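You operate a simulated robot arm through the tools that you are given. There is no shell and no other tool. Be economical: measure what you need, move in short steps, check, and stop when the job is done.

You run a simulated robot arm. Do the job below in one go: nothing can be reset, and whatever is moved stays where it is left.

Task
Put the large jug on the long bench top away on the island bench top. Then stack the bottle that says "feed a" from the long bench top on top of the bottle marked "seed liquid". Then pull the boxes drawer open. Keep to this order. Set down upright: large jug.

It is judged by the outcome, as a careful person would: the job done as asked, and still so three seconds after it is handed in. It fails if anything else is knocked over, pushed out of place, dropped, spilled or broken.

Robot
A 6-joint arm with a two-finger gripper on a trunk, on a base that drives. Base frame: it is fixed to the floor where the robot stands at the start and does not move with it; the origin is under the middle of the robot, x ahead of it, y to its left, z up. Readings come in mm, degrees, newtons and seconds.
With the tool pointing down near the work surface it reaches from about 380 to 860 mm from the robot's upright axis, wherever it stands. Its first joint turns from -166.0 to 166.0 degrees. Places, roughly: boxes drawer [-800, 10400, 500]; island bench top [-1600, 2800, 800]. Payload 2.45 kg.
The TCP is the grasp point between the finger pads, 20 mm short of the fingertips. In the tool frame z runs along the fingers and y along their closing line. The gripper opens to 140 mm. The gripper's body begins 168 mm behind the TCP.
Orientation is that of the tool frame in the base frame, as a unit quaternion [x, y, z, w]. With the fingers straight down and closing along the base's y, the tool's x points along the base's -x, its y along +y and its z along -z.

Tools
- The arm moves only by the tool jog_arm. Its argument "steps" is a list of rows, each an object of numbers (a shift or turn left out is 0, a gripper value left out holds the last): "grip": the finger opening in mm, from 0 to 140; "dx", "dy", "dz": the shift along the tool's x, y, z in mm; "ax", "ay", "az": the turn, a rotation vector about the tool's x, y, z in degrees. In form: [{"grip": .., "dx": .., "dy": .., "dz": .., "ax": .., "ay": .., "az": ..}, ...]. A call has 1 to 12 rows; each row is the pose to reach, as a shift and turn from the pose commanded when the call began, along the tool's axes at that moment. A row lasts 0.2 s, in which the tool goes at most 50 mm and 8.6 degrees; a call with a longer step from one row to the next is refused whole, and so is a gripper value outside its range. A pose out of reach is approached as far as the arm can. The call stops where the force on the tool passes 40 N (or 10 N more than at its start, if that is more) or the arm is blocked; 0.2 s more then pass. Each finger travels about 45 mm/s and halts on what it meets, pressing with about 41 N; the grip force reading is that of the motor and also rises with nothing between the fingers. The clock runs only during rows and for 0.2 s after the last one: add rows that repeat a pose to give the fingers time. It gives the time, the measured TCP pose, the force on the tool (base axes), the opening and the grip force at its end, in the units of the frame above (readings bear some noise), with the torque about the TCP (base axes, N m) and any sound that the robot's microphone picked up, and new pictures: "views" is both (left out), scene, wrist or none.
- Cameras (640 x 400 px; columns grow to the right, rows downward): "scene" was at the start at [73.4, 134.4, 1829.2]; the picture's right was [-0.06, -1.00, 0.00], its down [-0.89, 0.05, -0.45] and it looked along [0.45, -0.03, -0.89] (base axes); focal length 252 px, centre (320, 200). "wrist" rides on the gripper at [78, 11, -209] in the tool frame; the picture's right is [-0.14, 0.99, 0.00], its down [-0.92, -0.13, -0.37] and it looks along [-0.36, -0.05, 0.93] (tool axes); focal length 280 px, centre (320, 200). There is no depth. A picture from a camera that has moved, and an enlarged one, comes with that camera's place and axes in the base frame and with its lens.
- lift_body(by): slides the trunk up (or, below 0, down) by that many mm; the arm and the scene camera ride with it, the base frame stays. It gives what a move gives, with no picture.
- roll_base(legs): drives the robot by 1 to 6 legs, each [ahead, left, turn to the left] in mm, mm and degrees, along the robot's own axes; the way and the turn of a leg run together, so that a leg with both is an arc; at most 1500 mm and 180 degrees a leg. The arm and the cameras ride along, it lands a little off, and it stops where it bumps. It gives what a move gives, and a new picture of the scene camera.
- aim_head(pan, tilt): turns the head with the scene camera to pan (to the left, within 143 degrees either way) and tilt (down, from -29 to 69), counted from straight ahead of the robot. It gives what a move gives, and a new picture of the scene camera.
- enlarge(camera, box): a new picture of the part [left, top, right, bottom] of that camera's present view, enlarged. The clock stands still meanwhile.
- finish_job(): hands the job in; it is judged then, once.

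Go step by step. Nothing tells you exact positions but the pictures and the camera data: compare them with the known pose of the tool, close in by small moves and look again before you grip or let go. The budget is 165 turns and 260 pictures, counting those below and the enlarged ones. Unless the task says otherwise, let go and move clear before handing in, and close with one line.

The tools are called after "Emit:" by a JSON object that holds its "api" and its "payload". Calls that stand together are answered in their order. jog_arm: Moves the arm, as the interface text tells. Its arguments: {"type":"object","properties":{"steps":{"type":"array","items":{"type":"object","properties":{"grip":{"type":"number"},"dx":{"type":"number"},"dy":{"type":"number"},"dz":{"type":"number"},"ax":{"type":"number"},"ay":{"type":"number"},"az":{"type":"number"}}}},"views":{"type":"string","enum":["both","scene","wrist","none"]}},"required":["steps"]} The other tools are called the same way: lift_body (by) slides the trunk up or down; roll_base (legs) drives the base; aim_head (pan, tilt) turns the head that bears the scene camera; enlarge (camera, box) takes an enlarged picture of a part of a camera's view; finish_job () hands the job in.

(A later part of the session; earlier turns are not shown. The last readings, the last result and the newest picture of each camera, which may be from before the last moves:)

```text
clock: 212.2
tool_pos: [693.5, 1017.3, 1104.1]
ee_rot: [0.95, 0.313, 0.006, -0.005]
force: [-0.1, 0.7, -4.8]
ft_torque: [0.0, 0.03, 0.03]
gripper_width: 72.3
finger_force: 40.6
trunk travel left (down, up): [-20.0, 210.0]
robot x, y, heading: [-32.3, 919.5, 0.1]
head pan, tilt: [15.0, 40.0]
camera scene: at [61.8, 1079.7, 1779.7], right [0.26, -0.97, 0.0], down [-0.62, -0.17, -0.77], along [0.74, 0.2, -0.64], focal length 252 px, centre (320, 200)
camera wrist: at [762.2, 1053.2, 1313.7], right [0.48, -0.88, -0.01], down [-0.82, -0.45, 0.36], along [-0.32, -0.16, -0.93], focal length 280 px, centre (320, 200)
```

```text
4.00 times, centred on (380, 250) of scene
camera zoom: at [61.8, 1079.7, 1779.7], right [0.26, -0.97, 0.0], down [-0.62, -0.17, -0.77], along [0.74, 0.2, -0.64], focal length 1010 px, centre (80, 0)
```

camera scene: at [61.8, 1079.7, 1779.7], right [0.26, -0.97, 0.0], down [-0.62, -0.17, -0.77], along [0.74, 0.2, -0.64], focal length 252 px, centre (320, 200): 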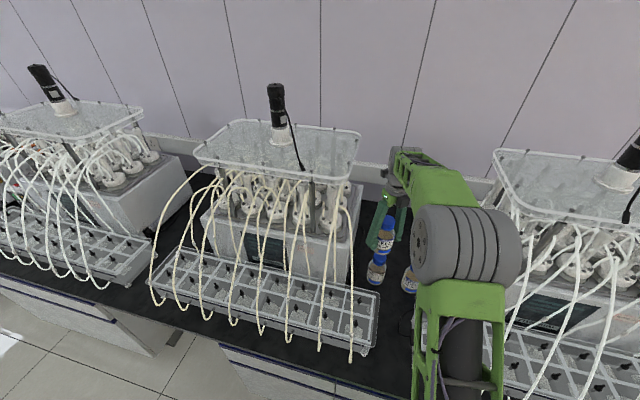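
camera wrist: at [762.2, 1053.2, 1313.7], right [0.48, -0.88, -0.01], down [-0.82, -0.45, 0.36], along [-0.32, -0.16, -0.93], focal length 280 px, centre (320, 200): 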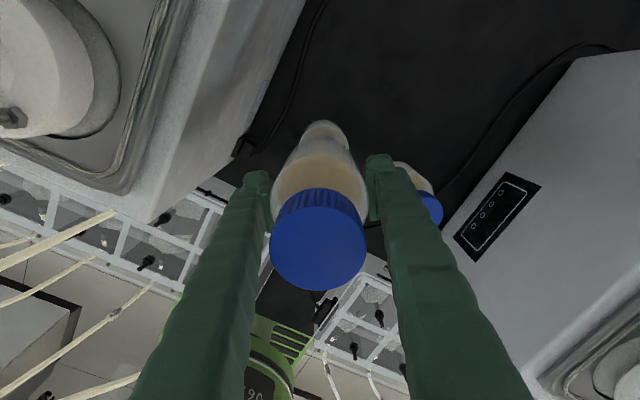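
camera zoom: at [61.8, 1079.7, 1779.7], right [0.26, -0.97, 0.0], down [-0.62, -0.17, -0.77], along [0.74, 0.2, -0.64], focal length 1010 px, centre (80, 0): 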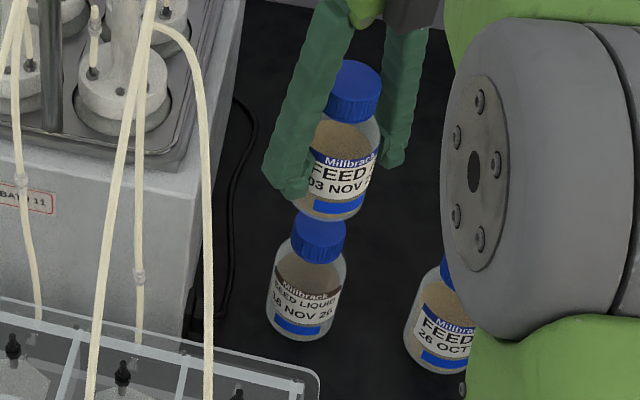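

Alignment agrees within ~5 mm by both cameras. I'll lower gently until contact.

Emit:
{"api": "jog_arm", "payload": {"steps": [{"dz": 8}, {"dz": 14}], "views": "none"}}

Emit:
{"api": "jog_arm", "payload": {"steps": [{"dz": 2}, {"dz": 4}], "views": "none"}}

Emit:
{"api": "enlarge", "payload": {"camera": "scene", "box": [340, 210, 420, 290]}}

```text
clock: 212.8
tool_pos: [696.0, 1018.2, 1089.6]
ee_rot: [0.95, 0.313, 0.006, -0.005]
force: [0.8, 0.3, -4.2]
ft_torque: [0.03, 0.02, -0.02]
gripper_width: 72.2
finger_force: 40.8
trunk travel left (down, up): [-20.0, 210.0]
robot x, y, heading: [-32.8, 918.5, 0.2]
head pan, tilt: [15.0, 40.0]
```

```text
clock: 213.3
tool_pos: [696.0, 1017.1, 1085.9]
ee_rot: [0.95, 0.313, 0.006, -0.004]
force: [0.0, 0.9, -4.6]
ft_torque: [-0.01, 0.03, 0.03]
gripper_width: 72.4
finger_force: 41.3
trunk travel left (down, up): [-20.0, 210.0]
robot x, y, heading: [-32.2, 920.1, 0.3]
head pan, tilt: [15.0, 40.0]
```

```text
5.00 times, centred on (380, 250) of scene
camera zoom: at [61.7, 1079.6, 1779.7], right [0.26, -0.97, 0.0], down [-0.62, -0.17, -0.77], along [0.74, 0.2, -0.64], focal length 1263 px, centre (20, -50)
```

zoom: 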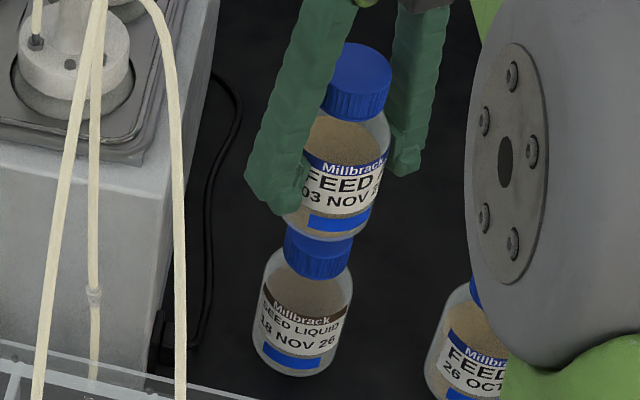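

Alignment looks good. Continuing down in small steps until the force changes.

Emit:
{"api": "jog_arm", "payload": {"steps": [{"dz": 2}, {"dz": 4}], "views": "none"}}

Emit:
{"api": "jog_arm", "payload": {"steps": [{"dz": 2}, {"dz": 4}], "views": "none"}}

Emit:
{"api": "jog_arm", "payload": {"steps": [{"dz": 1.5}, {"dz": 3}], "views": "none"}}

```text
clock: 213.9
tool_pos: [697.0, 1016.3, 1081.9]
ee_rot: [0.95, 0.313, 0.006, -0.005]
force: [-0.7, 0.7, -3.5]
ft_torque: [0.0, 0.01, 0.0]
gripper_width: 72.4
finger_force: 41.4
trunk travel left (down, up): [-20.0, 210.0]
robot x, y, heading: [-33.8, 917.6, -0.2]
head pan, tilt: [15.0, 40.0]
```

```text
clock: 214.6
tool_pos: [695.9, 1017.6, 1077.2]
ee_rot: [0.95, 0.314, 0.006, -0.005]
force: [0.2, -0.2, -3.4]
ft_torque: [-0.01, 0.06, 0.0]
gripper_width: 72.4
finger_force: 41.3
trunk travel left (down, up): [-20.0, 210.0]
robot x, y, heading: [-31.3, 919.9, -0.0]
head pan, tilt: [15.0, 40.0]
```

```text
clock: 215.2
tool_pos: [695.2, 1017.6, 1074.8]
ee_rot: [0.95, 0.314, 0.006, -0.005]
force: [-0.1, 0.2, -4.4]
ft_torque: [-0.03, 0.0, 0.01]
gripper_width: 72.5
finger_force: 40.6
trunk travel left (down, up): [-20.0, 210.0]
robot x, y, heading: [-33.5, 921.1, -0.2]
head pan, tilt: [15.0, 40.0]
```

Emit:
{"api": "jog_arm", "payload": {"steps": [{"dz": 1.5}, {"dz": 3}], "views": "none"}}

Emit:
{"api": "jog_arm", "payload": {"steps": [{"dz": 1.5}, {"dz": 3}], "views": "none"}}

Emit:
{"api": "enlarge", "payload": {"camera": "scene", "box": [340, 210, 420, 290]}}

```text
clock: 215.8
tool_pos: [695.9, 1017.2, 1071.9]
ee_rot: [0.95, 0.312, 0.006, -0.005]
force: [-0.4, 0.1, -4.1]
ft_torque: [-0.01, 0.0, -0.02]
gripper_width: 72.4
finger_force: 41.6
trunk travel left (down, up): [-20.0, 210.0]
robot x, y, heading: [-34.2, 920.3, -0.1]
head pan, tilt: [15.0, 40.0]
```

```text
clock: 216.3
tool_pos: [695.1, 1017.7, 1068.4]
ee_rot: [0.95, 0.313, 0.006, -0.004]
force: [0.0, 0.2, -3.6]
ft_torque: [0.01, 0.0, 0.0]
gripper_width: 72.4
finger_force: 41.0
trunk travel left (down, up): [-20.0, 210.0]
robot x, y, heading: [-34.7, 919.1, -0.1]
head pan, tilt: [15.0, 40.0]
```

```text
5.00 times, centred on (380, 250) of scene
camera zoom: at [61.7, 1079.6, 1779.7], right [0.26, -0.97, 0.0], down [-0.62, -0.17, -0.77], along [0.74, 0.2, -0.64], focal length 1263 px, centre (20, -50)
```

zoom: 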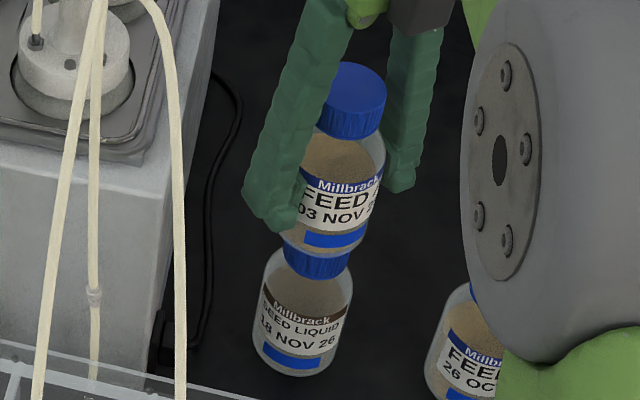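

Emit:
{"api": "jog_arm", "payload": {"steps": [{"dz": 2}], "views": "none"}}

Emit:
{"api": "jog_arm", "payload": {"steps": [{"dz": 2}], "views": "none"}}

Emit:
{"api": "jog_arm", "payload": {"steps": [{"dz": 2}], "views": "none"}}

```text
clock: 216.8
tool_pos: [694.9, 1018.5, 1065.8]
ee_rot: [0.95, 0.313, 0.006, -0.005]
force: [-0.4, 1.0, -4.1]
ft_torque: [-0.03, -0.02, 0.02]
gripper_width: 72.4
finger_force: 40.9
trunk travel left (down, up): [-20.0, 210.0]
robot x, y, heading: [-33.6, 918.6, -0.0]
head pan, tilt: [15.0, 40.0]
```

```text
clock: 217.2
tool_pos: [694.9, 1017.6, 1063.9]
ee_rot: [0.95, 0.313, 0.006, -0.005]
force: [-0.1, -1.1, -3.4]
ft_torque: [-0.02, 0.02, 0.02]
gripper_width: 72.5
finger_force: 41.0
trunk travel left (down, up): [-20.0, 210.0]
robot x, y, heading: [-35.2, 917.1, 0.3]
head pan, tilt: [15.0, 40.0]
```

```text
clock: 217.6
tool_pos: [694.9, 1018.7, 1062.0]
ee_rot: [0.95, 0.313, 0.006, -0.004]
force: [-0.6, 0.2, -4.1]
ft_torque: [0.02, -0.01, 0.01]
gripper_width: 72.1
finger_force: 40.8
trunk travel left (down, up): [-20.0, 210.0]
robot x, y, heading: [-34.1, 920.5, -0.0]
head pan, tilt: [15.0, 40.0]
```

Emit:
{"api": "jog_arm", "payload": {"steps": [{"dz": 2}], "views": "none"}}

Emit:
{"api": "jog_arm", "payload": {"steps": [{"dz": 2}], "views": "none"}}

Emit:
{"api": "enlarge", "payload": {"camera": "scene", "box": [340, 210, 420, 290]}}

```text
clock: 217.9
tool_pos: [694.9, 1017.3, 1060.9]
ee_rot: [0.949, 0.314, 0.005, -0.006]
force: [-0.3, -0.2, -2.6]
ft_torque: [0.0, 0.02, 0.01]
gripper_width: 72.2
finger_force: 41.2
trunk travel left (down, up): [-20.0, 210.0]
robot x, y, heading: [-29.0, 919.0, -0.1]
head pan, tilt: [15.0, 40.0]
```

```text
clock: 218.3
tool_pos: [695.2, 1017.2, 1057.7]
ee_rot: [0.95, 0.313, 0.006, -0.005]
force: [-1.1, 0.4, -3.9]
ft_torque: [-0.04, 0.01, -0.02]
gripper_width: 72.2
finger_force: 41.2
trunk travel left (down, up): [-20.0, 210.0]
robot x, y, heading: [-32.4, 918.9, -0.1]
head pan, tilt: [15.0, 40.0]
```

```text
5.00 times, centred on (380, 250) of scene
camera zoom: at [61.7, 1079.6, 1779.7], right [0.26, -0.97, 0.0], down [-0.62, -0.17, -0.77], along [0.74, 0.2, -0.64], focal length 1263 px, centre (20, -50)
```

zoom: 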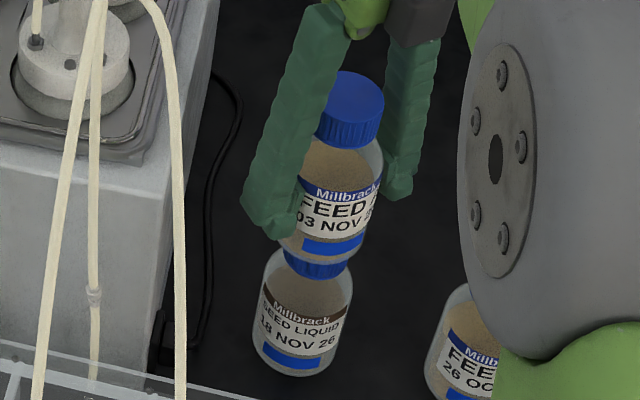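

Geometry says ~7 mm remain. Continuing in 2 mm steps.

Emit:
{"api": "jog_arm", "payload": {"steps": [{"dz": 2}], "views": "none"}}

Emit:
{"api": "jog_arm", "payload": {"steps": [{"dz": 2}], "views": "none"}}

Emit:
{"api": "jog_arm", "payload": {"steps": [{"dz": 1.5}], "views": "none"}}

Emit:
{"api": "jog_arm", "payload": {"steps": [{"dz": 1.5}], "views": "none"}}

```text
clock: 218.8
tool_pos: [696.6, 1018.0, 1055.8]
ee_rot: [0.95, 0.313, 0.006, -0.005]
force: [-0.8, 1.0, -2.0]
ft_torque: [-0.01, 0.1, -0.02]
gripper_width: 72.3
finger_force: 41.2
trunk travel left (down, up): [-20.0, 210.0]
robot x, y, heading: [-35.2, 917.4, 0.1]
head pan, tilt: [15.0, 40.0]
```

```text
clock: 219.2
tool_pos: [694.9, 1016.8, 1056.8]
ee_rot: [0.95, 0.312, 0.007, -0.005]
force: [0.3, -0.4, 9.9]
ft_torque: [0.0, 0.32, 0.0]
gripper_width: 72.3
finger_force: 41.5
trunk travel left (down, up): [-20.0, 210.0]
robot x, y, heading: [-33.2, 919.1, 0.1]
head pan, tilt: [15.0, 40.0]
```

```text
clock: 219.6
tool_pos: [694.1, 1017.7, 1057.6]
ee_rot: [0.95, 0.313, 0.009, -0.004]
force: [1.3, 0.2, 23.7]
ft_torque: [-0.14, 0.43, 0.02]
gripper_width: 72.3
finger_force: 41.2
trunk travel left (down, up): [-20.0, 210.0]
robot x, y, heading: [-31.9, 918.1, 0.3]
head pan, tilt: [15.0, 40.0]
```

```text
clock: 219.9
tool_pos: [694.9, 1016.6, 1055.4]
ee_rot: [0.95, 0.313, 0.009, -0.004]
force: [2.8, -0.5, 29.5]
ft_torque: [0.06, -0.07, 0.03]
gripper_width: 72.5
finger_force: 41.1
trunk travel left (down, up): [-20.0, 210.0]
robot x, y, heading: [-36.5, 918.6, -0.1]
head pan, tilt: [15.0, 40.0]
```

Contact made and now seated flat (torque near zero). I'll relieve the downforce by 3 mm and check both views before releasing.

Emit:
{"api": "jog_arm", "payload": {"steps": [{"dz": -3}], "views": "both"}}

Emit:
{"api": "enlarge", "payload": {"camera": "scene", "box": [340, 210, 420, 290]}}

```text
clock: 220.3
tool_pos: [695.6, 1018.0, 1054.2]
ee_rot: [0.95, 0.313, 0.007, -0.004]
force: [6.9, 1.6, 17.4]
ft_torque: [0.4, -0.76, -0.05]
gripper_width: 72.1
finger_force: 41.1
trunk travel left (down, up): [-20.0, 210.0]
robot x, y, heading: [-32.4, 917.2, -0.1]
head pan, tilt: [15.0, 40.0]
camera scene: at [60.4, 1079.4, 1779.7], right [0.26, -0.97, 0.0], down [-0.62, -0.17, -0.77], along [0.74, 0.2, -0.64], focal length 252 px, centre (320, 200)
camera wrist: at [762.7, 1052.9, 1264.6], right [0.48, -0.88, -0.01], down [-0.82, -0.45, 0.35], along [-0.31, -0.16, -0.94], focal length 280 px, centre (320, 200)
```

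scene: 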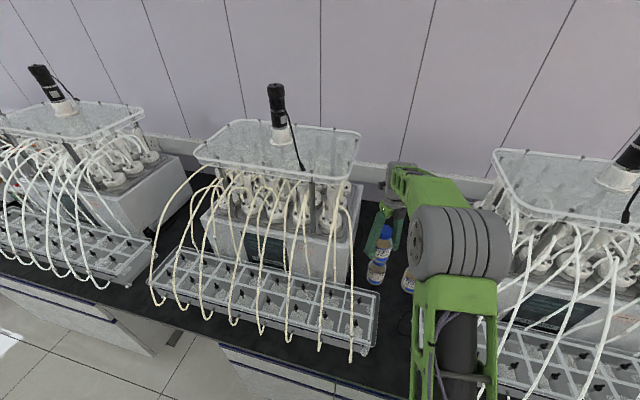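
wrist: 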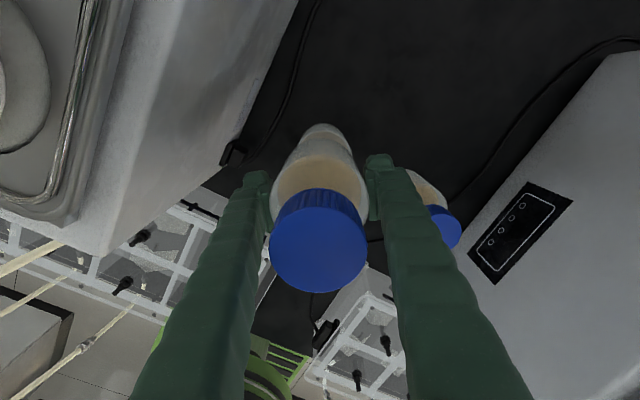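

```text
5.00 times, centred on (380, 250) of scene
camera zoom: at [60.4, 1079.4, 1779.7], right [0.26, -0.97, 0.0], down [-0.62, -0.17, -0.77], along [0.74, 0.2, -0.64], focal length 1263 px, centre (20, -50)
```

zoom: 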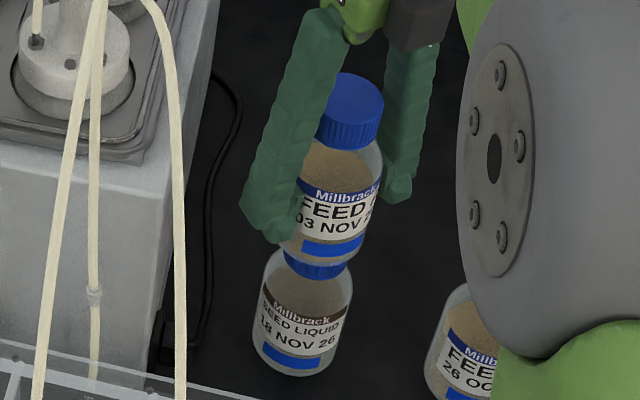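

Seated and centred. I'll relieve a bit more and open the fingers gradually.

Emit:
{"api": "jog_arm", "payload": {"steps": [{"dz": -1.5}, {"dz": -1.5}], "views": "none"}}

Emit:
{"api": "jog_arm", "payload": {"steps": [{"grip": 73}, {"grip": 75}, {"grip": 78}, {"grip": 82}, {"grip": 88}, {"grip": 94}, {"grip": 100}, {"grip": 104}, {"grip": 104}], "views": "both"}}

Emit:
{"api": "enlarge", "payload": {"camera": "scene", "box": [340, 210, 420, 290]}}

```text
clock: 220.9
tool_pos: [693.5, 1016.5, 1055.0]
ee_rot: [0.95, 0.313, 0.004, -0.004]
force: [1.5, 1.1, -0.6]
ft_torque: [0.07, -0.16, 0.0]
gripper_width: 72.3
finger_force: 40.6
trunk travel left (down, up): [-20.0, 210.0]
robot x, y, heading: [-31.6, 923.6, 0.2]
head pan, tilt: [15.0, 40.0]
```

```text
clock: 222.9
tool_pos: [695.2, 1017.5, 1055.6]
ee_rot: [0.95, 0.314, 0.006, -0.005]
force: [-0.1, -0.5, -0.2]
ft_torque: [-0.02, 0.02, 0.0]
gripper_width: 104.0
finger_force: 0.1
trunk travel left (down, up): [-20.0, 210.0]
robot x, y, heading: [-33.9, 922.8, -0.0]
head pan, tilt: [15.0, 40.0]
camera scene: at [61.3, 1079.5, 1779.7], right [0.26, -0.97, 0.0], down [-0.62, -0.17, -0.77], along [0.74, 0.2, -0.64], focal length 252 px, centre (320, 200)
camera wrist: at [763.3, 1053.0, 1266.4], right [0.48, -0.88, -0.01], down [-0.82, -0.45, 0.36], along [-0.32, -0.16, -0.93], focal length 280 px, centre (320, 200)
```

scene: 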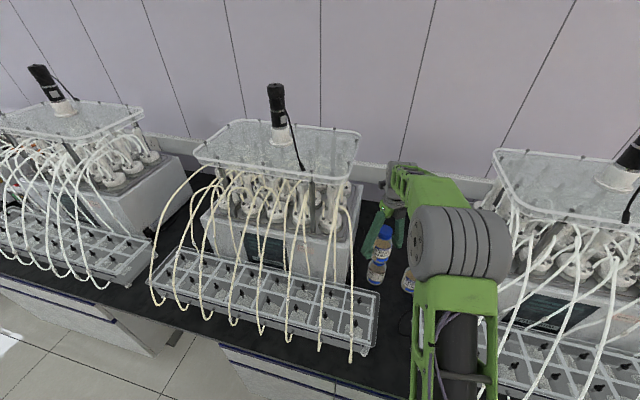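
wrist: 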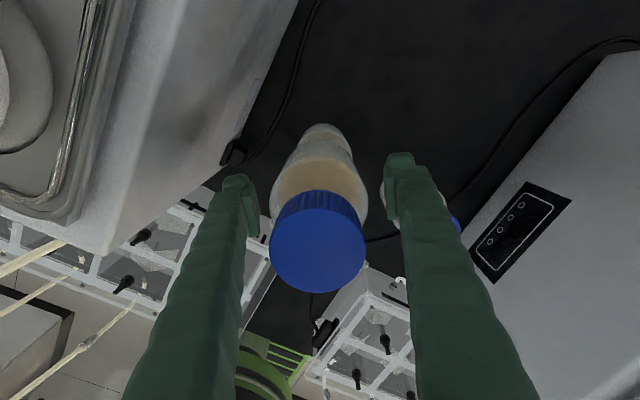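

```text
5.00 times, centred on (380, 250) of scene
camera zoom: at [61.3, 1079.5, 1779.7], right [0.26, -0.97, 0.0], down [-0.62, -0.17, -0.77], along [0.74, 0.2, -0.64], focal length 1263 px, centre (20, -50)
```

zoom: 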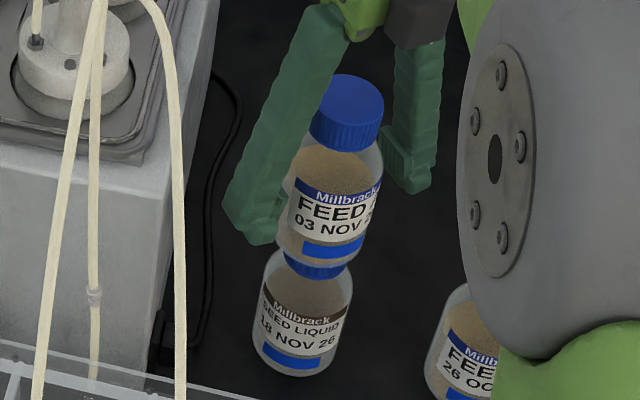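

The stack stands. I'll open a bit more and withdraw straight up.

Emit:
{"api": "jog_arm", "payload": {"steps": [{"grip": 115}, {"grip": 124}, {"grip": 124}, {"dz": -20}, {"dz": -50}, {"dz": -90}, {"dz": -130}, {"dz": -170}, {"dz": -210}, {"dz": -240}], "views": "both"}}

```text
clock: 225.2
tool_pos: [694.0, 1014.5, 1296.1]
ee_rot: [0.949, 0.314, 0.006, -0.004]
force: [-0.7, -0.1, 0.0]
ft_torque: [-0.03, 0.01, -0.01]
gripper_width: 123.9
finger_force: 0.0
trunk travel left (down, up): [-20.0, 210.0]
robot x, y, heading: [-30.9, 917.6, -0.0]
head pan, tilt: [15.0, 40.0]
camera scene: at [61.5, 1079.5, 1779.7], right [0.26, -0.97, 0.0], down [-0.62, -0.17, -0.77], along [0.74, 0.2, -0.64], focal length 252 px, centre (320, 200)
camera wrist: at [761.8, 1050.0, 1506.1], right [0.48, -0.88, -0.01], down [-0.82, -0.45, 0.36], along [-0.32, -0.16, -0.93], focal length 280 px, centre (320, 200)
```

scene: 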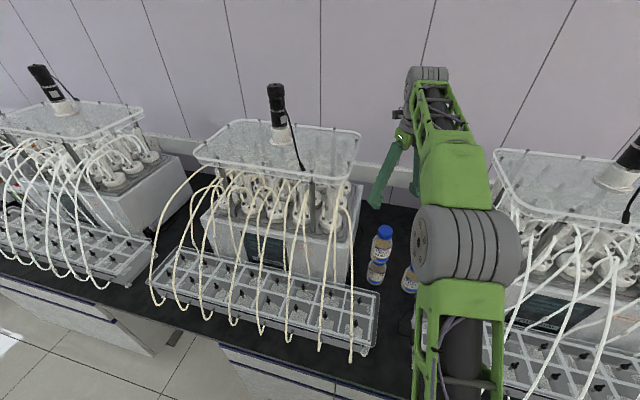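
wrist: 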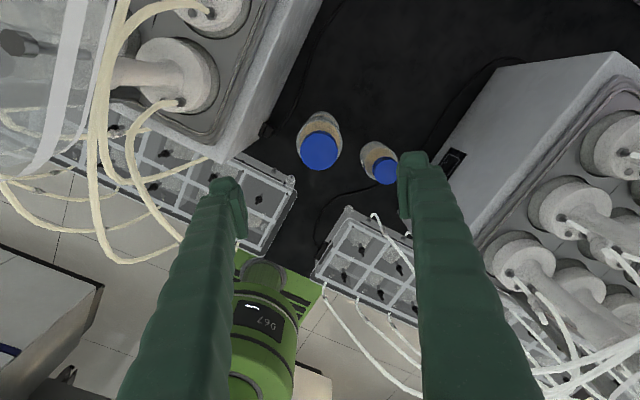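

Stack is standing. Now I retract the arm away from the rigs and back into the aisle, then turn towards the drawers at the far end.

Emit:
{"api": "jog_arm", "payload": {"steps": [{"dx": -42, "dy": -6}, {"dx": -84, "dy": -12}, {"dx": -126, "dy": -18}, {"dx": -168, "dy": -25}], "views": "none"}}

Emit:
{"api": "roll_base", "payload": {"legs": [[-260, 0, 0]]}}

```text
clock: 226.2
tool_pos: [542.6, 934.6, 1293.0]
ee_rot: [0.95, 0.313, 0.007, -0.005]
force: [0.2, -0.4, -0.3]
ft_torque: [0.03, -0.06, -0.02]
gripper_width: 124.2
finger_force: 0.1
trunk travel left (down, up): [-20.0, 210.0]
robot x, y, heading: [-31.5, 920.8, 0.1]
head pan, tilt: [15.0, 40.0]
```

```text
clock: 228.0
tool_pos: [284.3, 933.9, 1293.8]
ee_rot: [0.95, 0.312, 0.006, -0.005]
force: [-0.4, 0.6, 0.9]
ft_torque: [-0.01, -0.04, 0.0]
gripper_width: 124.2
finger_force: 0.1
trunk travel left (down, up): [-20.0, 210.0]
robot x, y, heading: [-292.2, 920.0, -0.2]
head pan, tilt: [15.0, 40.0]
camera scene: at [-199.5, 1079.5, 1779.8], right [0.26, -0.97, 0.0], down [-0.62, -0.17, -0.77], along [0.74, 0.2, -0.64], focal length 252 px, centre (320, 200)
```

scene: 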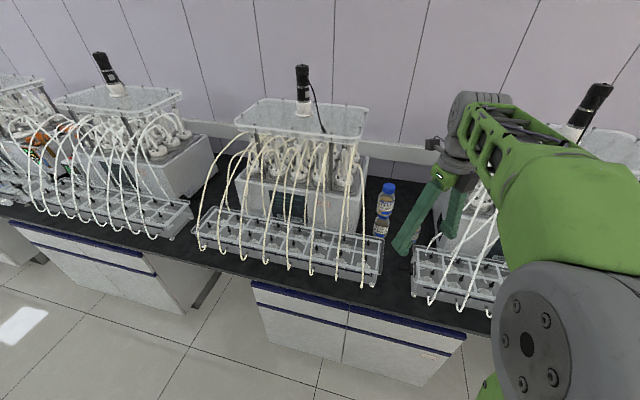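

Emit:
{"api": "jog_arm", "payload": {"steps": [{"dx": -35, "dy": -26}, {"dx": -70, "dy": -52}, {"dx": -100, "dy": -74}], "views": "none"}}

Emit:
{"api": "roll_base", "payload": {"legs": [[0, 0, 90], [1500, 0, 0], [1500, 0, 0]]}}

Emit:
{"api": "aim_head", "payload": {"pan": 10, "tilt": 20}}

```text
clock: 228.8
tool_pos: [156.5, 933.1, 1289.3]
ee_rot: [0.95, 0.312, 0.006, -0.004]
force: [0.2, -0.4, -0.2]
ft_torque: [0.0, -0.05, -0.01]
gripper_width: 123.9
finger_force: 0.1
trunk travel left (down, up): [-20.0, 210.0]
robot x, y, heading: [-292.9, 921.2, -0.1]
head pan, tilt: [15.0, 40.0]
```

```text
clock: 247.3
tool_pos: [-244.6, 4402.0, 1290.1]
ee_rot: [0.469, 0.883, 0.0, -0.008]
force: [-0.2, -0.7, -0.2]
ft_torque: [0.02, -0.01, 0.02]
gripper_width: 124.2
finger_force: 0.0
trunk travel left (down, up): [-20.0, 210.0]
robot x, y, heading: [-247.9, 3953.4, 87.5]
head pan, tilt: [15.0, 40.0]
camera scene: at [-405.7, 4049.7, 1779.7], right [0.98, 0.22, 0.0], down [0.14, -0.63, -0.77], along [-0.17, 0.75, -0.64], focal length 252 px, centre (320, 200)
```

scene: 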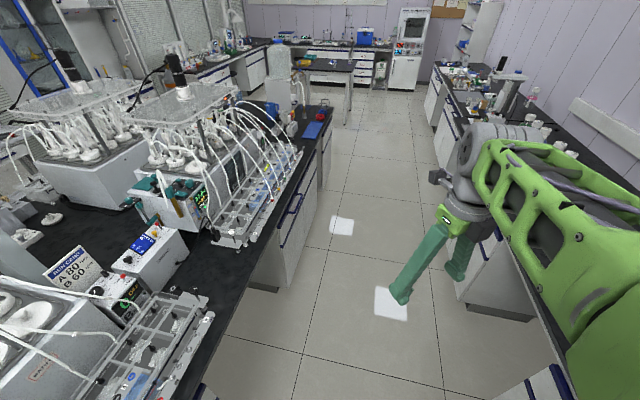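

```text
clock: 248.1
tool_pos: [-245.7, 4404.1, 1290.8]
ee_rot: [0.47, 0.883, 0.001, -0.007]
force: [0.0, 1.0, 1.3]
ft_torque: [-0.02, 0.0, -0.01]
gripper_width: 124.1
finger_force: 0.1
trunk travel left (down, up): [-20.0, 210.0]
robot x, y, heading: [-248.3, 3956.5, 87.7]
head pan, tilt: [10.0, 20.0]
camera scene: at [-399.5, 4058.8, 1811.0], right [0.99, 0.13, 0.0], down [0.05, -0.34, -0.94], along [-0.12, 0.93, -0.34], focal length 252 px, centre (320, 200)
```

scene: 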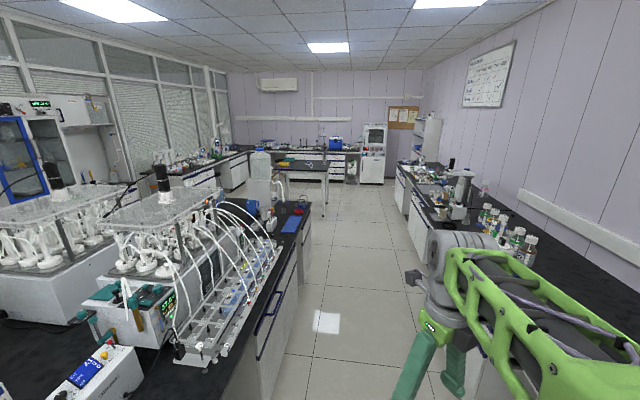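

Emit:
{"api": "enlarge", "payload": {"camera": "scene", "box": [240, 120, 440, 220]}}

Emit:
{"api": "roll_base", "payload": {"legs": [[1500, 0, 2.5], [1500, 0, 0]]}}

```text
3.20 times, centred on (340, 170) of scene
camera zoom: at [-399.5, 4058.8, 1811.0], right [0.99, 0.13, 0.0], down [0.05, -0.34, -0.94], along [-0.12, 0.93, -0.34], focal length 808 px, centre (256, 296)
```

zoom: 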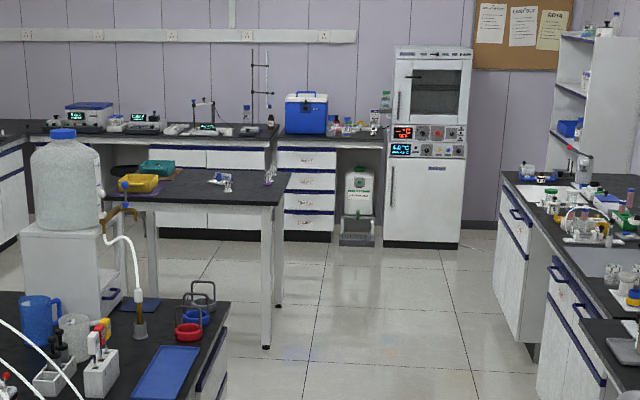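

```text
clock: 262.6
tool_pos: [-286.6, 7407.8, 1289.6]
ee_rot: [0.437, 0.9, 0.0, -0.008]
force: [-0.6, -0.4, 0.2]
ft_torque: [-0.02, 0.02, 0.03]
gripper_width: 123.9
finger_force: 0.0
trunk travel left (down, up): [-20.0, 210.0]
robot x, y, heading: [-256.3, 6958.4, 91.7]
head pan, tilt: [10.0, 20.0]
camera scene: at [-416.7, 7054.0, 1811.1], right [0.98, 0.2, 0.0], down [0.07, -0.34, -0.94], along [-0.19, 0.92, -0.34], focal length 252 px, centre (320, 200)
```

scene: 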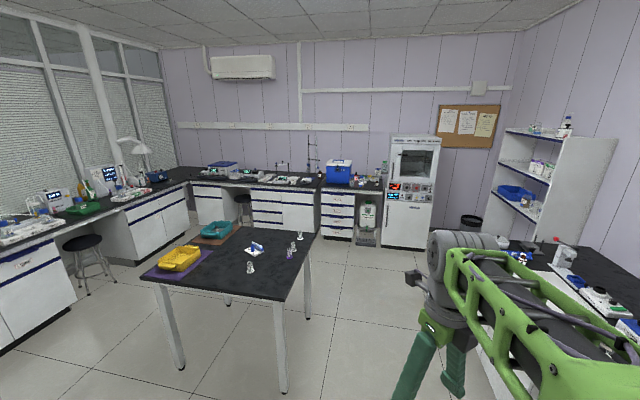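

Emit:
{"api": "enlarge", "payload": {"camera": "scene", "box": [300, 175, 400, 250]}}

Emit:
{"api": "roll_base", "payload": {"legs": [[1500, 0, 0]]}}

```text
5.33 times, centred on (350, 212) of scene
camera zoom: at [-416.7, 7054.0, 1811.1], right [0.98, 0.2, 0.0], down [0.07, -0.34, -0.94], along [-0.19, 0.92, -0.34], focal length 1347 px, centre (160, 133)
```

zoom: 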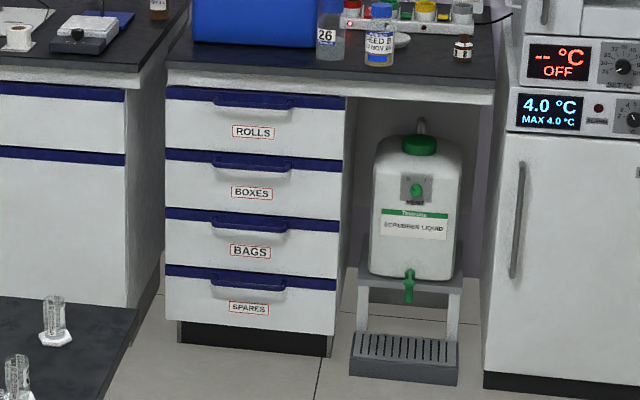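

```text
clock: 270.1
tool_pos: [-368.3, 8909.3, 1289.8]
ee_rot: [0.424, 0.906, 0.001, -0.007]
force: [-0.1, 0.1, 0.5]
ft_torque: [0.02, 0.02, 0.01]
gripper_width: 124.2
finger_force: 0.1
trunk travel left (down, up): [-20.0, 210.0]
robot x, y, heading: [-330.2, 8459.8, 93.4]
head pan, tilt: [10.0, 20.0]
camera scene: at [-488.6, 8551.2, 1811.1], right [0.97, 0.23, 0.0], down [0.08, -0.33, -0.94], along [-0.22, 0.91, -0.34], focal length 252 px, centre (320, 200)
```

scene: 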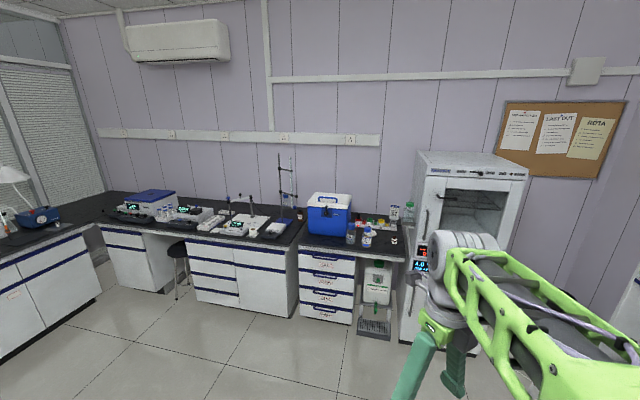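

BOXES is the second drawer down; its navy handle is near (-860, 10390, 500). I'll drive in front of it, clear of the small table on the left.

Emit:
{"api": "roll_base", "payload": {"legs": [[0, 0, -3.4], [1000, 0, 0], [0, 520, 0]]}}

Emit:
{"api": "aim_head", "payload": {"pan": 5, "tilt": 45}}

```text
clock: 280.3
tool_pos: [-835.9, 9916.3, 1289.8]
ee_rot: [0.457, 0.889, 0.001, -0.008]
force: [-0.3, 0.0, 0.6]
ft_torque: [-0.01, -0.01, 0.0]
gripper_width: 124.2
finger_force: 0.0
trunk travel left (down, up): [-20.0, 210.0]
robot x, y, heading: [-828.2, 9464.9, 88.7]
head pan, tilt: [10.0, 20.0]
camera scene: at [-983.6, 9568.9, 1811.1], right [0.99, 0.16, 0.0], down [0.05, -0.34, -0.94], along [-0.15, 0.93, -0.34], focal length 252 px, centre (320, 200)
```

scene: 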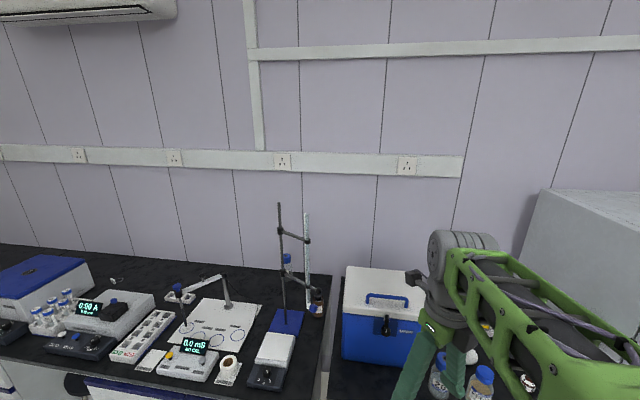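

```text
clock: 281.1
tool_pos: [-836.9, 9915.8, 1291.2]
ee_rot: [0.457, 0.889, 0.001, -0.008]
force: [-0.2, -1.1, -1.1]
ft_torque: [-0.01, 0.0, -0.01]
gripper_width: 124.0
finger_force: 0.0
trunk travel left (down, up): [-20.0, 210.0]
robot x, y, heading: [-832.0, 9463.3, 89.2]
head pan, tilt: [5.0, 45.0]
camera scene: at [-974.5, 9558.1, 1772.5], right [1.0, 0.07, 0.0], down [0.05, -0.7, -0.71], along [-0.05, 0.71, -0.71], focal length 252 px, centre (320, 200)
```

scene: 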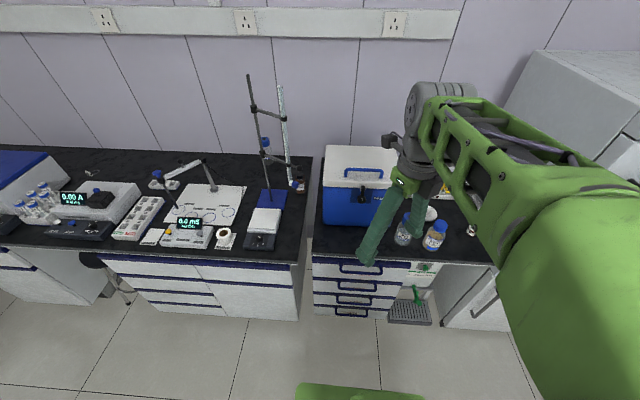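

Emit:
{"api": "enlarge", "payload": {"camera": "scene", "box": [300, 240, 420, 330]}}

```text
4.44 times, centred on (360, 285) of scene
camera zoom: at [-974.5, 9558.1, 1772.5], right [1.0, 0.07, 0.0], down [0.05, -0.7, -0.71], along [-0.05, 0.71, -0.71], focal length 1122 px, centre (142, -178)
```

zoom: 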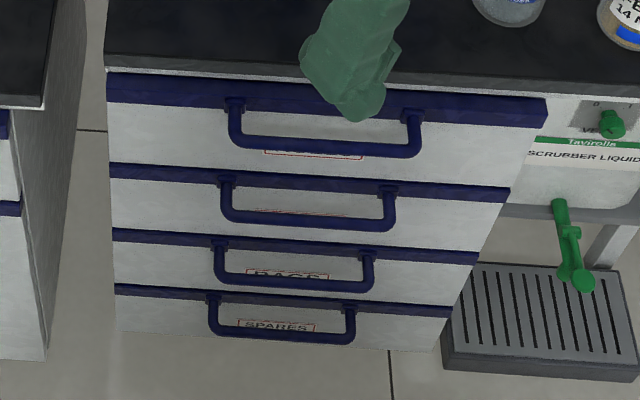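

The handles are bail bars sticking out ~45 mm, easy to pinch. I'll back off a bit, then extend and yaw the tool so that a pitch turn will bring the fingers horizontal facing the drawer.

Emit:
{"api": "roll_base", "payload": {"legs": [[-170, 0, 0.8]]}}

Emit:
{"api": "jog_arm", "payload": {"steps": [{"dx": 29, "dy": 20.7, "az": -7.8}, {"dx": 58, "dy": 41.4, "az": -15.6}, {"dx": 87, "dy": 62, "az": -23.4}, {"dx": 116, "dy": 83, "az": -31.2}, {"dx": 145, "dy": 103.5, "az": -39}, {"dx": 174, "dy": 124, "az": -46.8}, {"dx": 203, "dy": 145, "az": -54.5}], "views": "none"}}

```text
clock: 282.6
tool_pos: [-844.1, 9742.6, 1290.5]
ee_rot: [0.453, 0.891, 0.002, -0.009]
force: [0.2, 0.6, 1.3]
ft_torque: [0.07, 0.0, -0.01]
gripper_width: 123.9
finger_force: 0.0
trunk travel left (down, up): [-20.0, 210.0]
robot x, y, heading: [-832.6, 9297.1, 89.5]
head pan, tilt: [5.0, 45.0]
camera scene: at [-977.6, 9383.0, 1772.5], right [1.0, 0.08, 0.0], down [0.06, -0.7, -0.71], along [-0.06, 0.71, -0.71], focal length 252 px, centre (320, 200)
```

scene: 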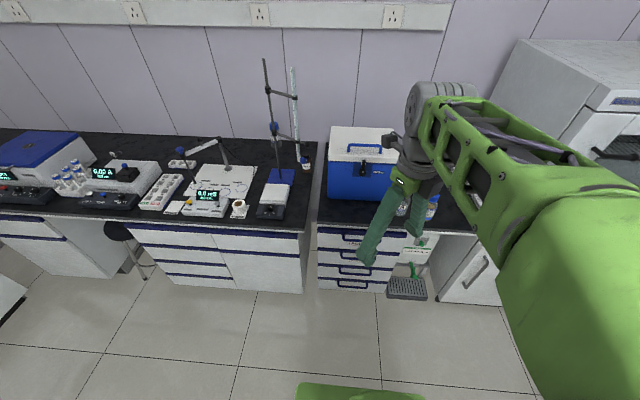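

```text
clock: 284.2
tool_pos: [-845.7, 9995.7, 1291.7]
ee_rot: [-0.006, 1.0, 0.004, -0.006]
force: [-1.0, 0.1, -0.3]
ft_torque: [-0.07, 0.0, -0.01]
gripper_width: 123.7
finger_force: 0.0
trunk travel left (down, up): [-20.0, 210.0]
robot x, y, heading: [-828.4, 9292.0, 89.7]
head pan, tilt: [5.0, 45.0]
```

Now pitch the tool up to horizontal while lowering to about z 1100.

Emit:
{"api": "jog_arm", "payload": {"steps": [{"ax": -7.5, "dz": 15}, {"ax": -15, "dz": 30}, {"ax": -22.5, "dz": 45}, {"ax": -30, "dz": 60}, {"ax": -37.5, "dz": 75}, {"ax": -45, "dz": 90}, {"ax": -52.5, "dz": 105}, {"ax": -60, "dz": 120}, {"ax": -67.5, "dz": 135}, {"ax": -75, "dz": 150}, {"ax": -82.5, "dz": 165}, {"ax": -90, "dz": 180}], "views": "both"}}

```text
clock: 286.8
tool_pos: [-847.2, 9995.6, 1111.9]
ee_rot: [0.001, 0.703, 0.711, -0.008]
force: [0.7, 0.8, 0.1]
ft_torque: [-0.02, 0.0, 0.02]
gripper_width: 124.0
finger_force: 0.0
trunk travel left (down, up): [-20.0, 210.0]
robot x, y, heading: [-831.3, 9293.7, 89.8]
head pan, tilt: [5.0, 45.0]
camera scene: at [-977.7, 9384.9, 1772.3], right [1.0, 0.08, 0.0], down [0.06, -0.71, -0.71], along [-0.06, 0.7, -0.71], focal length 252 px, centre (320, 200)
camera wrist: at [-923.5, 9786.2, 1121.8], right [0.15, -0.01, 0.99], down [0.92, -0.36, -0.14], along [0.36, 0.93, -0.05], focal length 280 px, centre (320, 200)
```

scene: 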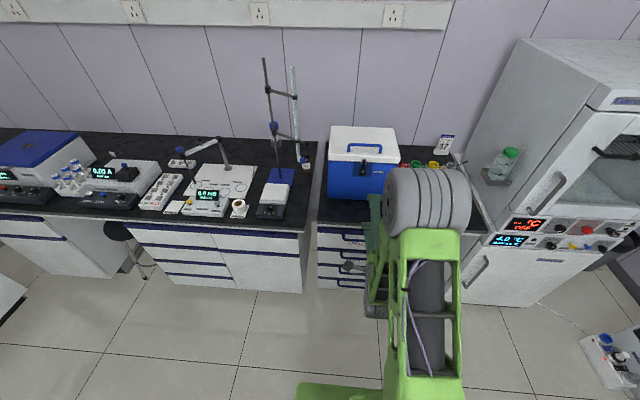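
wrist: 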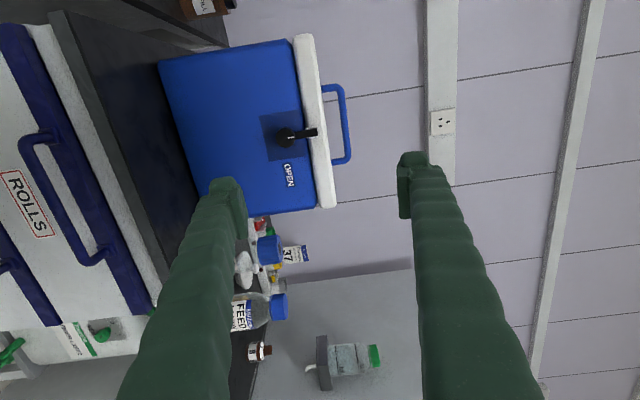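

Horizontal now; the ROLLS handle is visible at left (image right is up). I'll lower to about z 680 and look at the BOXES handle.

Emit:
{"api": "jog_arm", "payload": {"steps": [{"dy": -43}, {"dy": -86}, {"dy": -129}, {"dy": -172}, {"dy": -215}, {"dy": -258}, {"dy": -301}, {"dy": -344}, {"dy": -387}, {"dy": -430}], "views": "both"}}

```text
clock: 289.0
tool_pos: [-853.8, 10002.3, 682.5]
ee_rot: [0.0, 0.704, 0.71, -0.008]
force: [0.6, -0.1, 1.0]
ft_torque: [0.0, 0.0, -0.01]
gripper_width: 124.0
finger_force: 0.0
trunk travel left (down, up): [-20.0, 210.0]
robot x, y, heading: [-832.8, 9292.9, 89.5]
head pan, tilt: [5.0, 45.0]
camera scene: at [-977.6, 9384.2, 1772.4], right [1.0, 0.08, 0.0], down [0.06, -0.7, -0.71], along [-0.06, 0.7, -0.71], focal length 252 px, centre (320, 200)
camera wrist: at [-929.4, 9791.6, 692.0], right [0.15, -0.01, 0.99], down [0.92, -0.36, -0.14], along [0.36, 0.93, -0.05], focal length 280 px, centre (320, 200)
```

scene: 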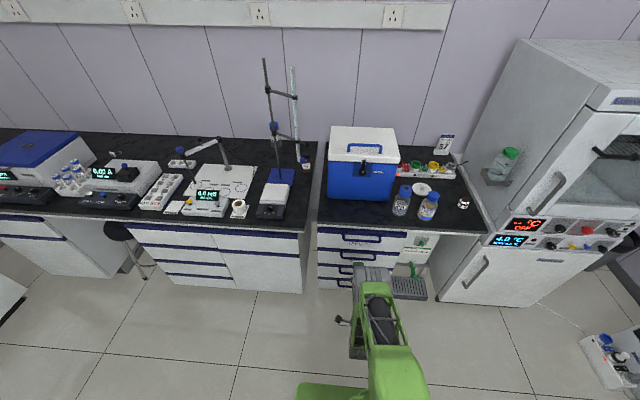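
wrist: 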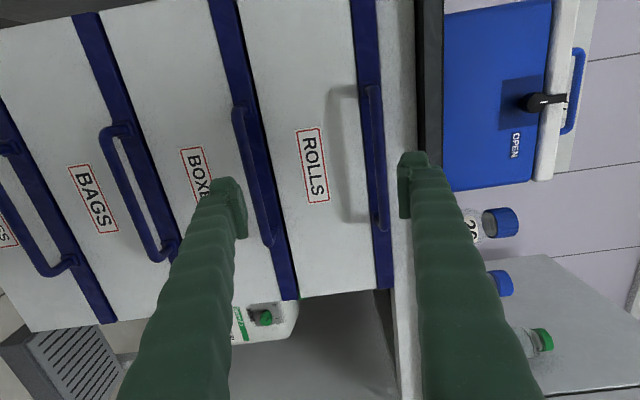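

BOXES handle bar is near (-836, 10135, 590). I'll align with it at y≈10050 and narrow the fingers.

Emit:
{"api": "jog_arm", "payload": {"steps": [{"dx": -8, "dy": -40, "dz": 5, "grip": 110}, {"dx": -16, "dy": -80, "dz": 15, "grip": 95}, {"dx": -16, "dy": -92, "dz": 35, "grip": 80}, {"dx": -16, "dy": -92, "dz": 50, "grip": 72}, {"dx": -16, "dy": -92, "dz": 50, "grip": 72}], "views": "both"}}

```text
clock: 290.2
tool_pos: [-840.4, 10053.4, 596.2]
ee_rot: [0.001, 0.704, 0.71, -0.007]
force: [0.6, 0.6, -1.4]
ft_torque: [0.0, 0.01, -0.01]
gripper_width: 71.9
finger_force: 0.0
out of reach, approached as far as the arm can: row 3, 4, 5
trunk travel left (down, up): [-20.0, 210.0]
robot x, y, heading: [-832.3, 9294.6, 89.7]
head pan, tilt: [5.0, 45.0]
camera scene: at [-977.6, 9384.3, 1772.4], right [1.0, 0.08, 0.0], down [0.06, -0.7, -0.71], along [-0.06, 0.7, -0.71], focal length 252 px, centre (320, 200)
camera wrist: at [-915.7, 9843.9, 605.8], right [0.15, 0.0, 0.99], down [0.92, -0.36, -0.14], along [0.36, 0.93, -0.05], focal length 280 px, centre (320, 200)
```

scene: 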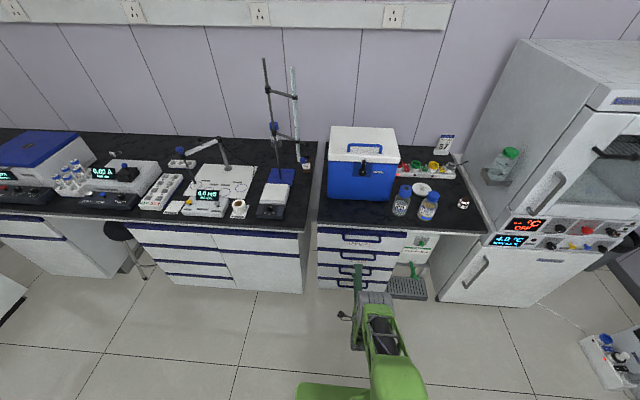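
wrist: 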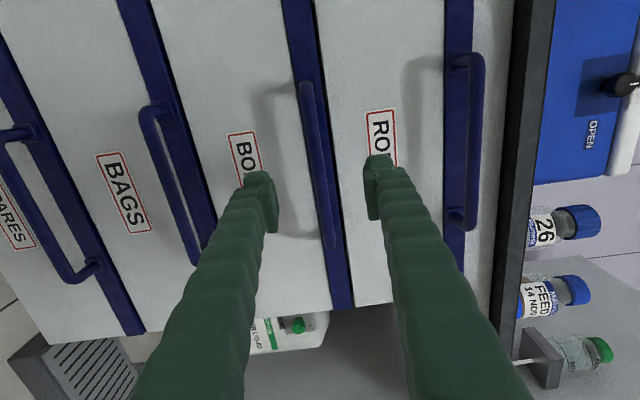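

The handle bar sits centred between the fingers. The arm is near its reach limit here, so I'll advance with the base by 75 mm.

Emit:
{"api": "roll_base", "payload": {"legs": [[75, 0, 0]]}}

Emit:
{"api": "jog_arm", "payload": {"steps": [{"dz": 0}], "views": "wrist"}}

Emit:
{"api": "enlarge", "payload": {"camera": "scene", "box": [300, 230, 420, 320]}}

```text
clock: 291.3
tool_pos: [-840.2, 10128.2, 595.8]
ee_rot: [0.001, 0.704, 0.71, -0.008]
force: [-0.2, -0.3, 0.4]
ft_torque: [-0.01, -0.02, 0.02]
gripper_width: 72.1
finger_force: 0.1
trunk travel left (down, up): [-20.0, 210.0]
robot x, y, heading: [-836.0, 9368.2, 89.3]
head pan, tilt: [5.0, 45.0]
camera scene: at [-977.2, 9459.3, 1772.4], right [1.0, 0.08, 0.0], down [0.06, -0.7, -0.71], along [-0.06, 0.7, -0.71], focal length 252 px, centre (320, 200)
```

scene: 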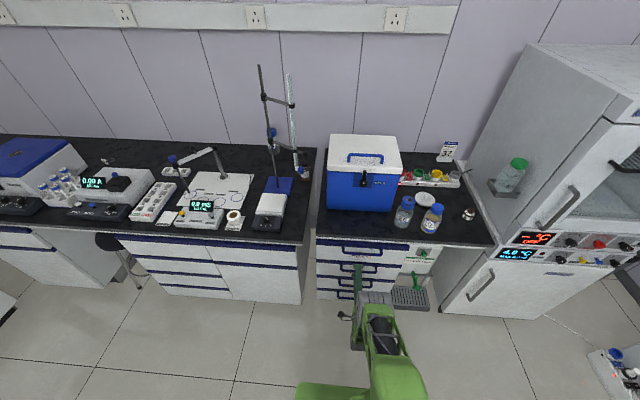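

```text
clock: 291.7
tool_pos: [-838.3, 10128.2, 595.6]
ee_rot: [0.0, 0.705, 0.709, -0.009]
force: [0.2, 0.0, 0.3]
ft_torque: [-0.02, 0.02, 0.01]
gripper_width: 72.1
finger_force: 0.1
trunk travel left (down, up): [-20.0, 210.0]
robot x, y, heading: [-831.8, 9370.5, 89.8]
head pan, tilt: [5.0, 45.0]
camera wrist: at [-915.5, 9918.9, 606.0], right [0.15, -0.01, 0.99], down [0.92, -0.36, -0.14], along [0.35, 0.93, -0.05], focal length 280 px, centre (320, 200)
```

wrist: 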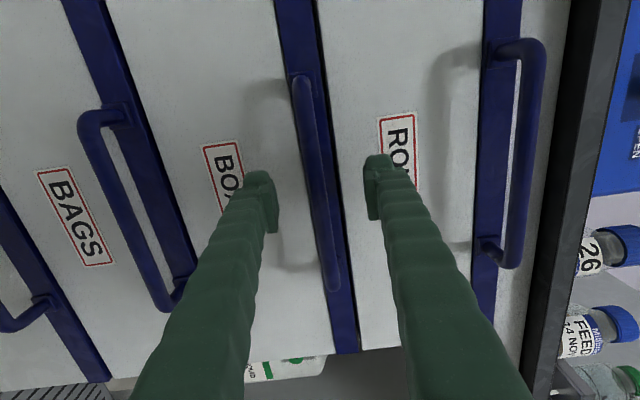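

```text
4.44 times, centred on (360, 275) of scene
camera zoom: at [-977.2, 9459.2, 1772.5], right [1.0, 0.08, 0.0], down [0.06, -0.7, -0.71], along [-0.06, 0.7, -0.71], focal length 1122 px, centre (142, -133)
```

zoom: 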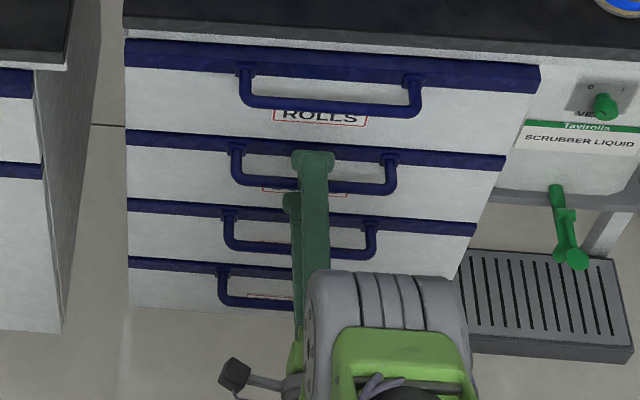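

The bar is about 12–15 mm beyond the TCP. I'll edge forward 14 mm and then close.

Emit:
{"api": "roll_base", "payload": {"legs": [[15, 0, 0]]}}

Emit:
{"api": "jog_arm", "payload": {"steps": [{"grip": 60}, {"grip": 45}, {"grip": 30}, {"grip": 15}, {"grip": 5}, {"grip": 5}, {"grip": 5}], "views": "wrist"}}

```text
clock: 292.4
tool_pos: [-839.5, 10143.7, 595.0]
ee_rot: [0.001, 0.704, 0.71, -0.009]
force: [0.2, -0.1, -0.4]
ft_torque: [0.02, 0.02, 0.02]
gripper_width: 72.0
finger_force: 0.0
trunk travel left (down, up): [-20.0, 210.0]
robot x, y, heading: [-836.1, 9383.2, 89.6]
head pan, tilt: [5.0, 45.0]
camera scene: at [-977.1, 9474.1, 1772.4], right [1.0, 0.08, 0.0], down [0.06, -0.7, -0.71], along [-0.06, 0.7, -0.71], focal length 252 px, centre (320, 200)
```

scene: 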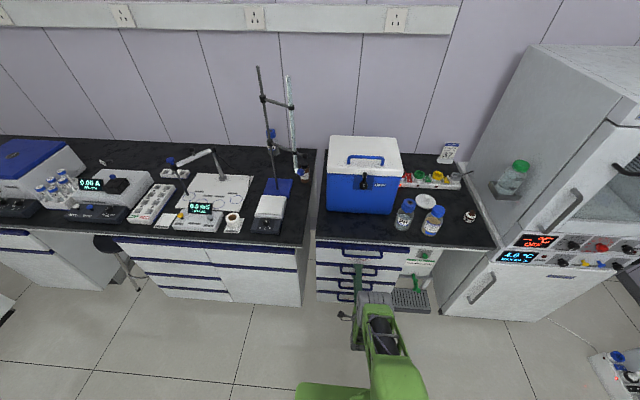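

```text
clock: 294.0
tool_pos: [-839.9, 10142.0, 594.4]
ee_rot: [0.001, 0.706, 0.708, -0.008]
force: [-0.1, -0.6, -7.3]
ft_torque: [0.09, -0.94, 0.02]
gripper_width: 8.4
finger_force: 36.0
trunk travel left (down, up): [-20.0, 210.0]
robot x, y, heading: [-831.0, 9384.7, 89.6]
head pan, tilt: [5.0, 45.0]
camera wrist: at [-915.7, 9933.3, 605.1], right [0.15, 0.0, 0.99], down [0.92, -0.36, -0.14], along [0.35, 0.93, -0.05], focal length 280 px, centre (320, 200)
```

wrist: 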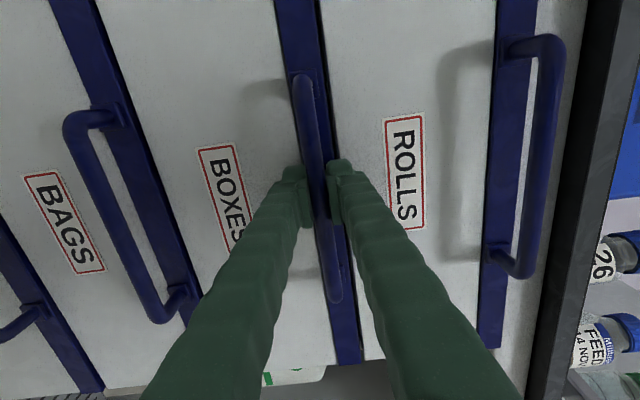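

The bar is gripped. Before pulling back with the base I'll check where the small table behind me is.

Emit:
{"api": "aim_head", "payload": {"pan": 140, "tilt": 50}}

```text
clock: 296.2
tool_pos: [-839.5, 10144.6, 593.4]
ee_rot: [0.0, 0.706, 0.709, -0.008]
force: [0.1, -1.1, -13.4]
ft_torque: [0.13, -0.96, -0.02]
gripper_width: 8.4
finger_force: 35.7
trunk travel left (down, up): [-20.0, 210.0]
robot x, y, heading: [-832.3, 9385.1, 89.7]
head pan, tilt: [140.0, 50.0]
camera scene: at [-1020.6, 9335.8, 1765.5], right [-0.76, 0.65, 0.0], down [0.5, 0.58, -0.64], along [-0.42, -0.49, -0.77], focal length 252 px, centre (320, 200)
```

scene: 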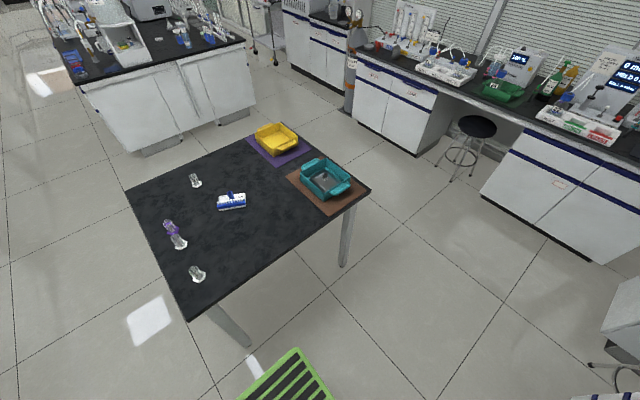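

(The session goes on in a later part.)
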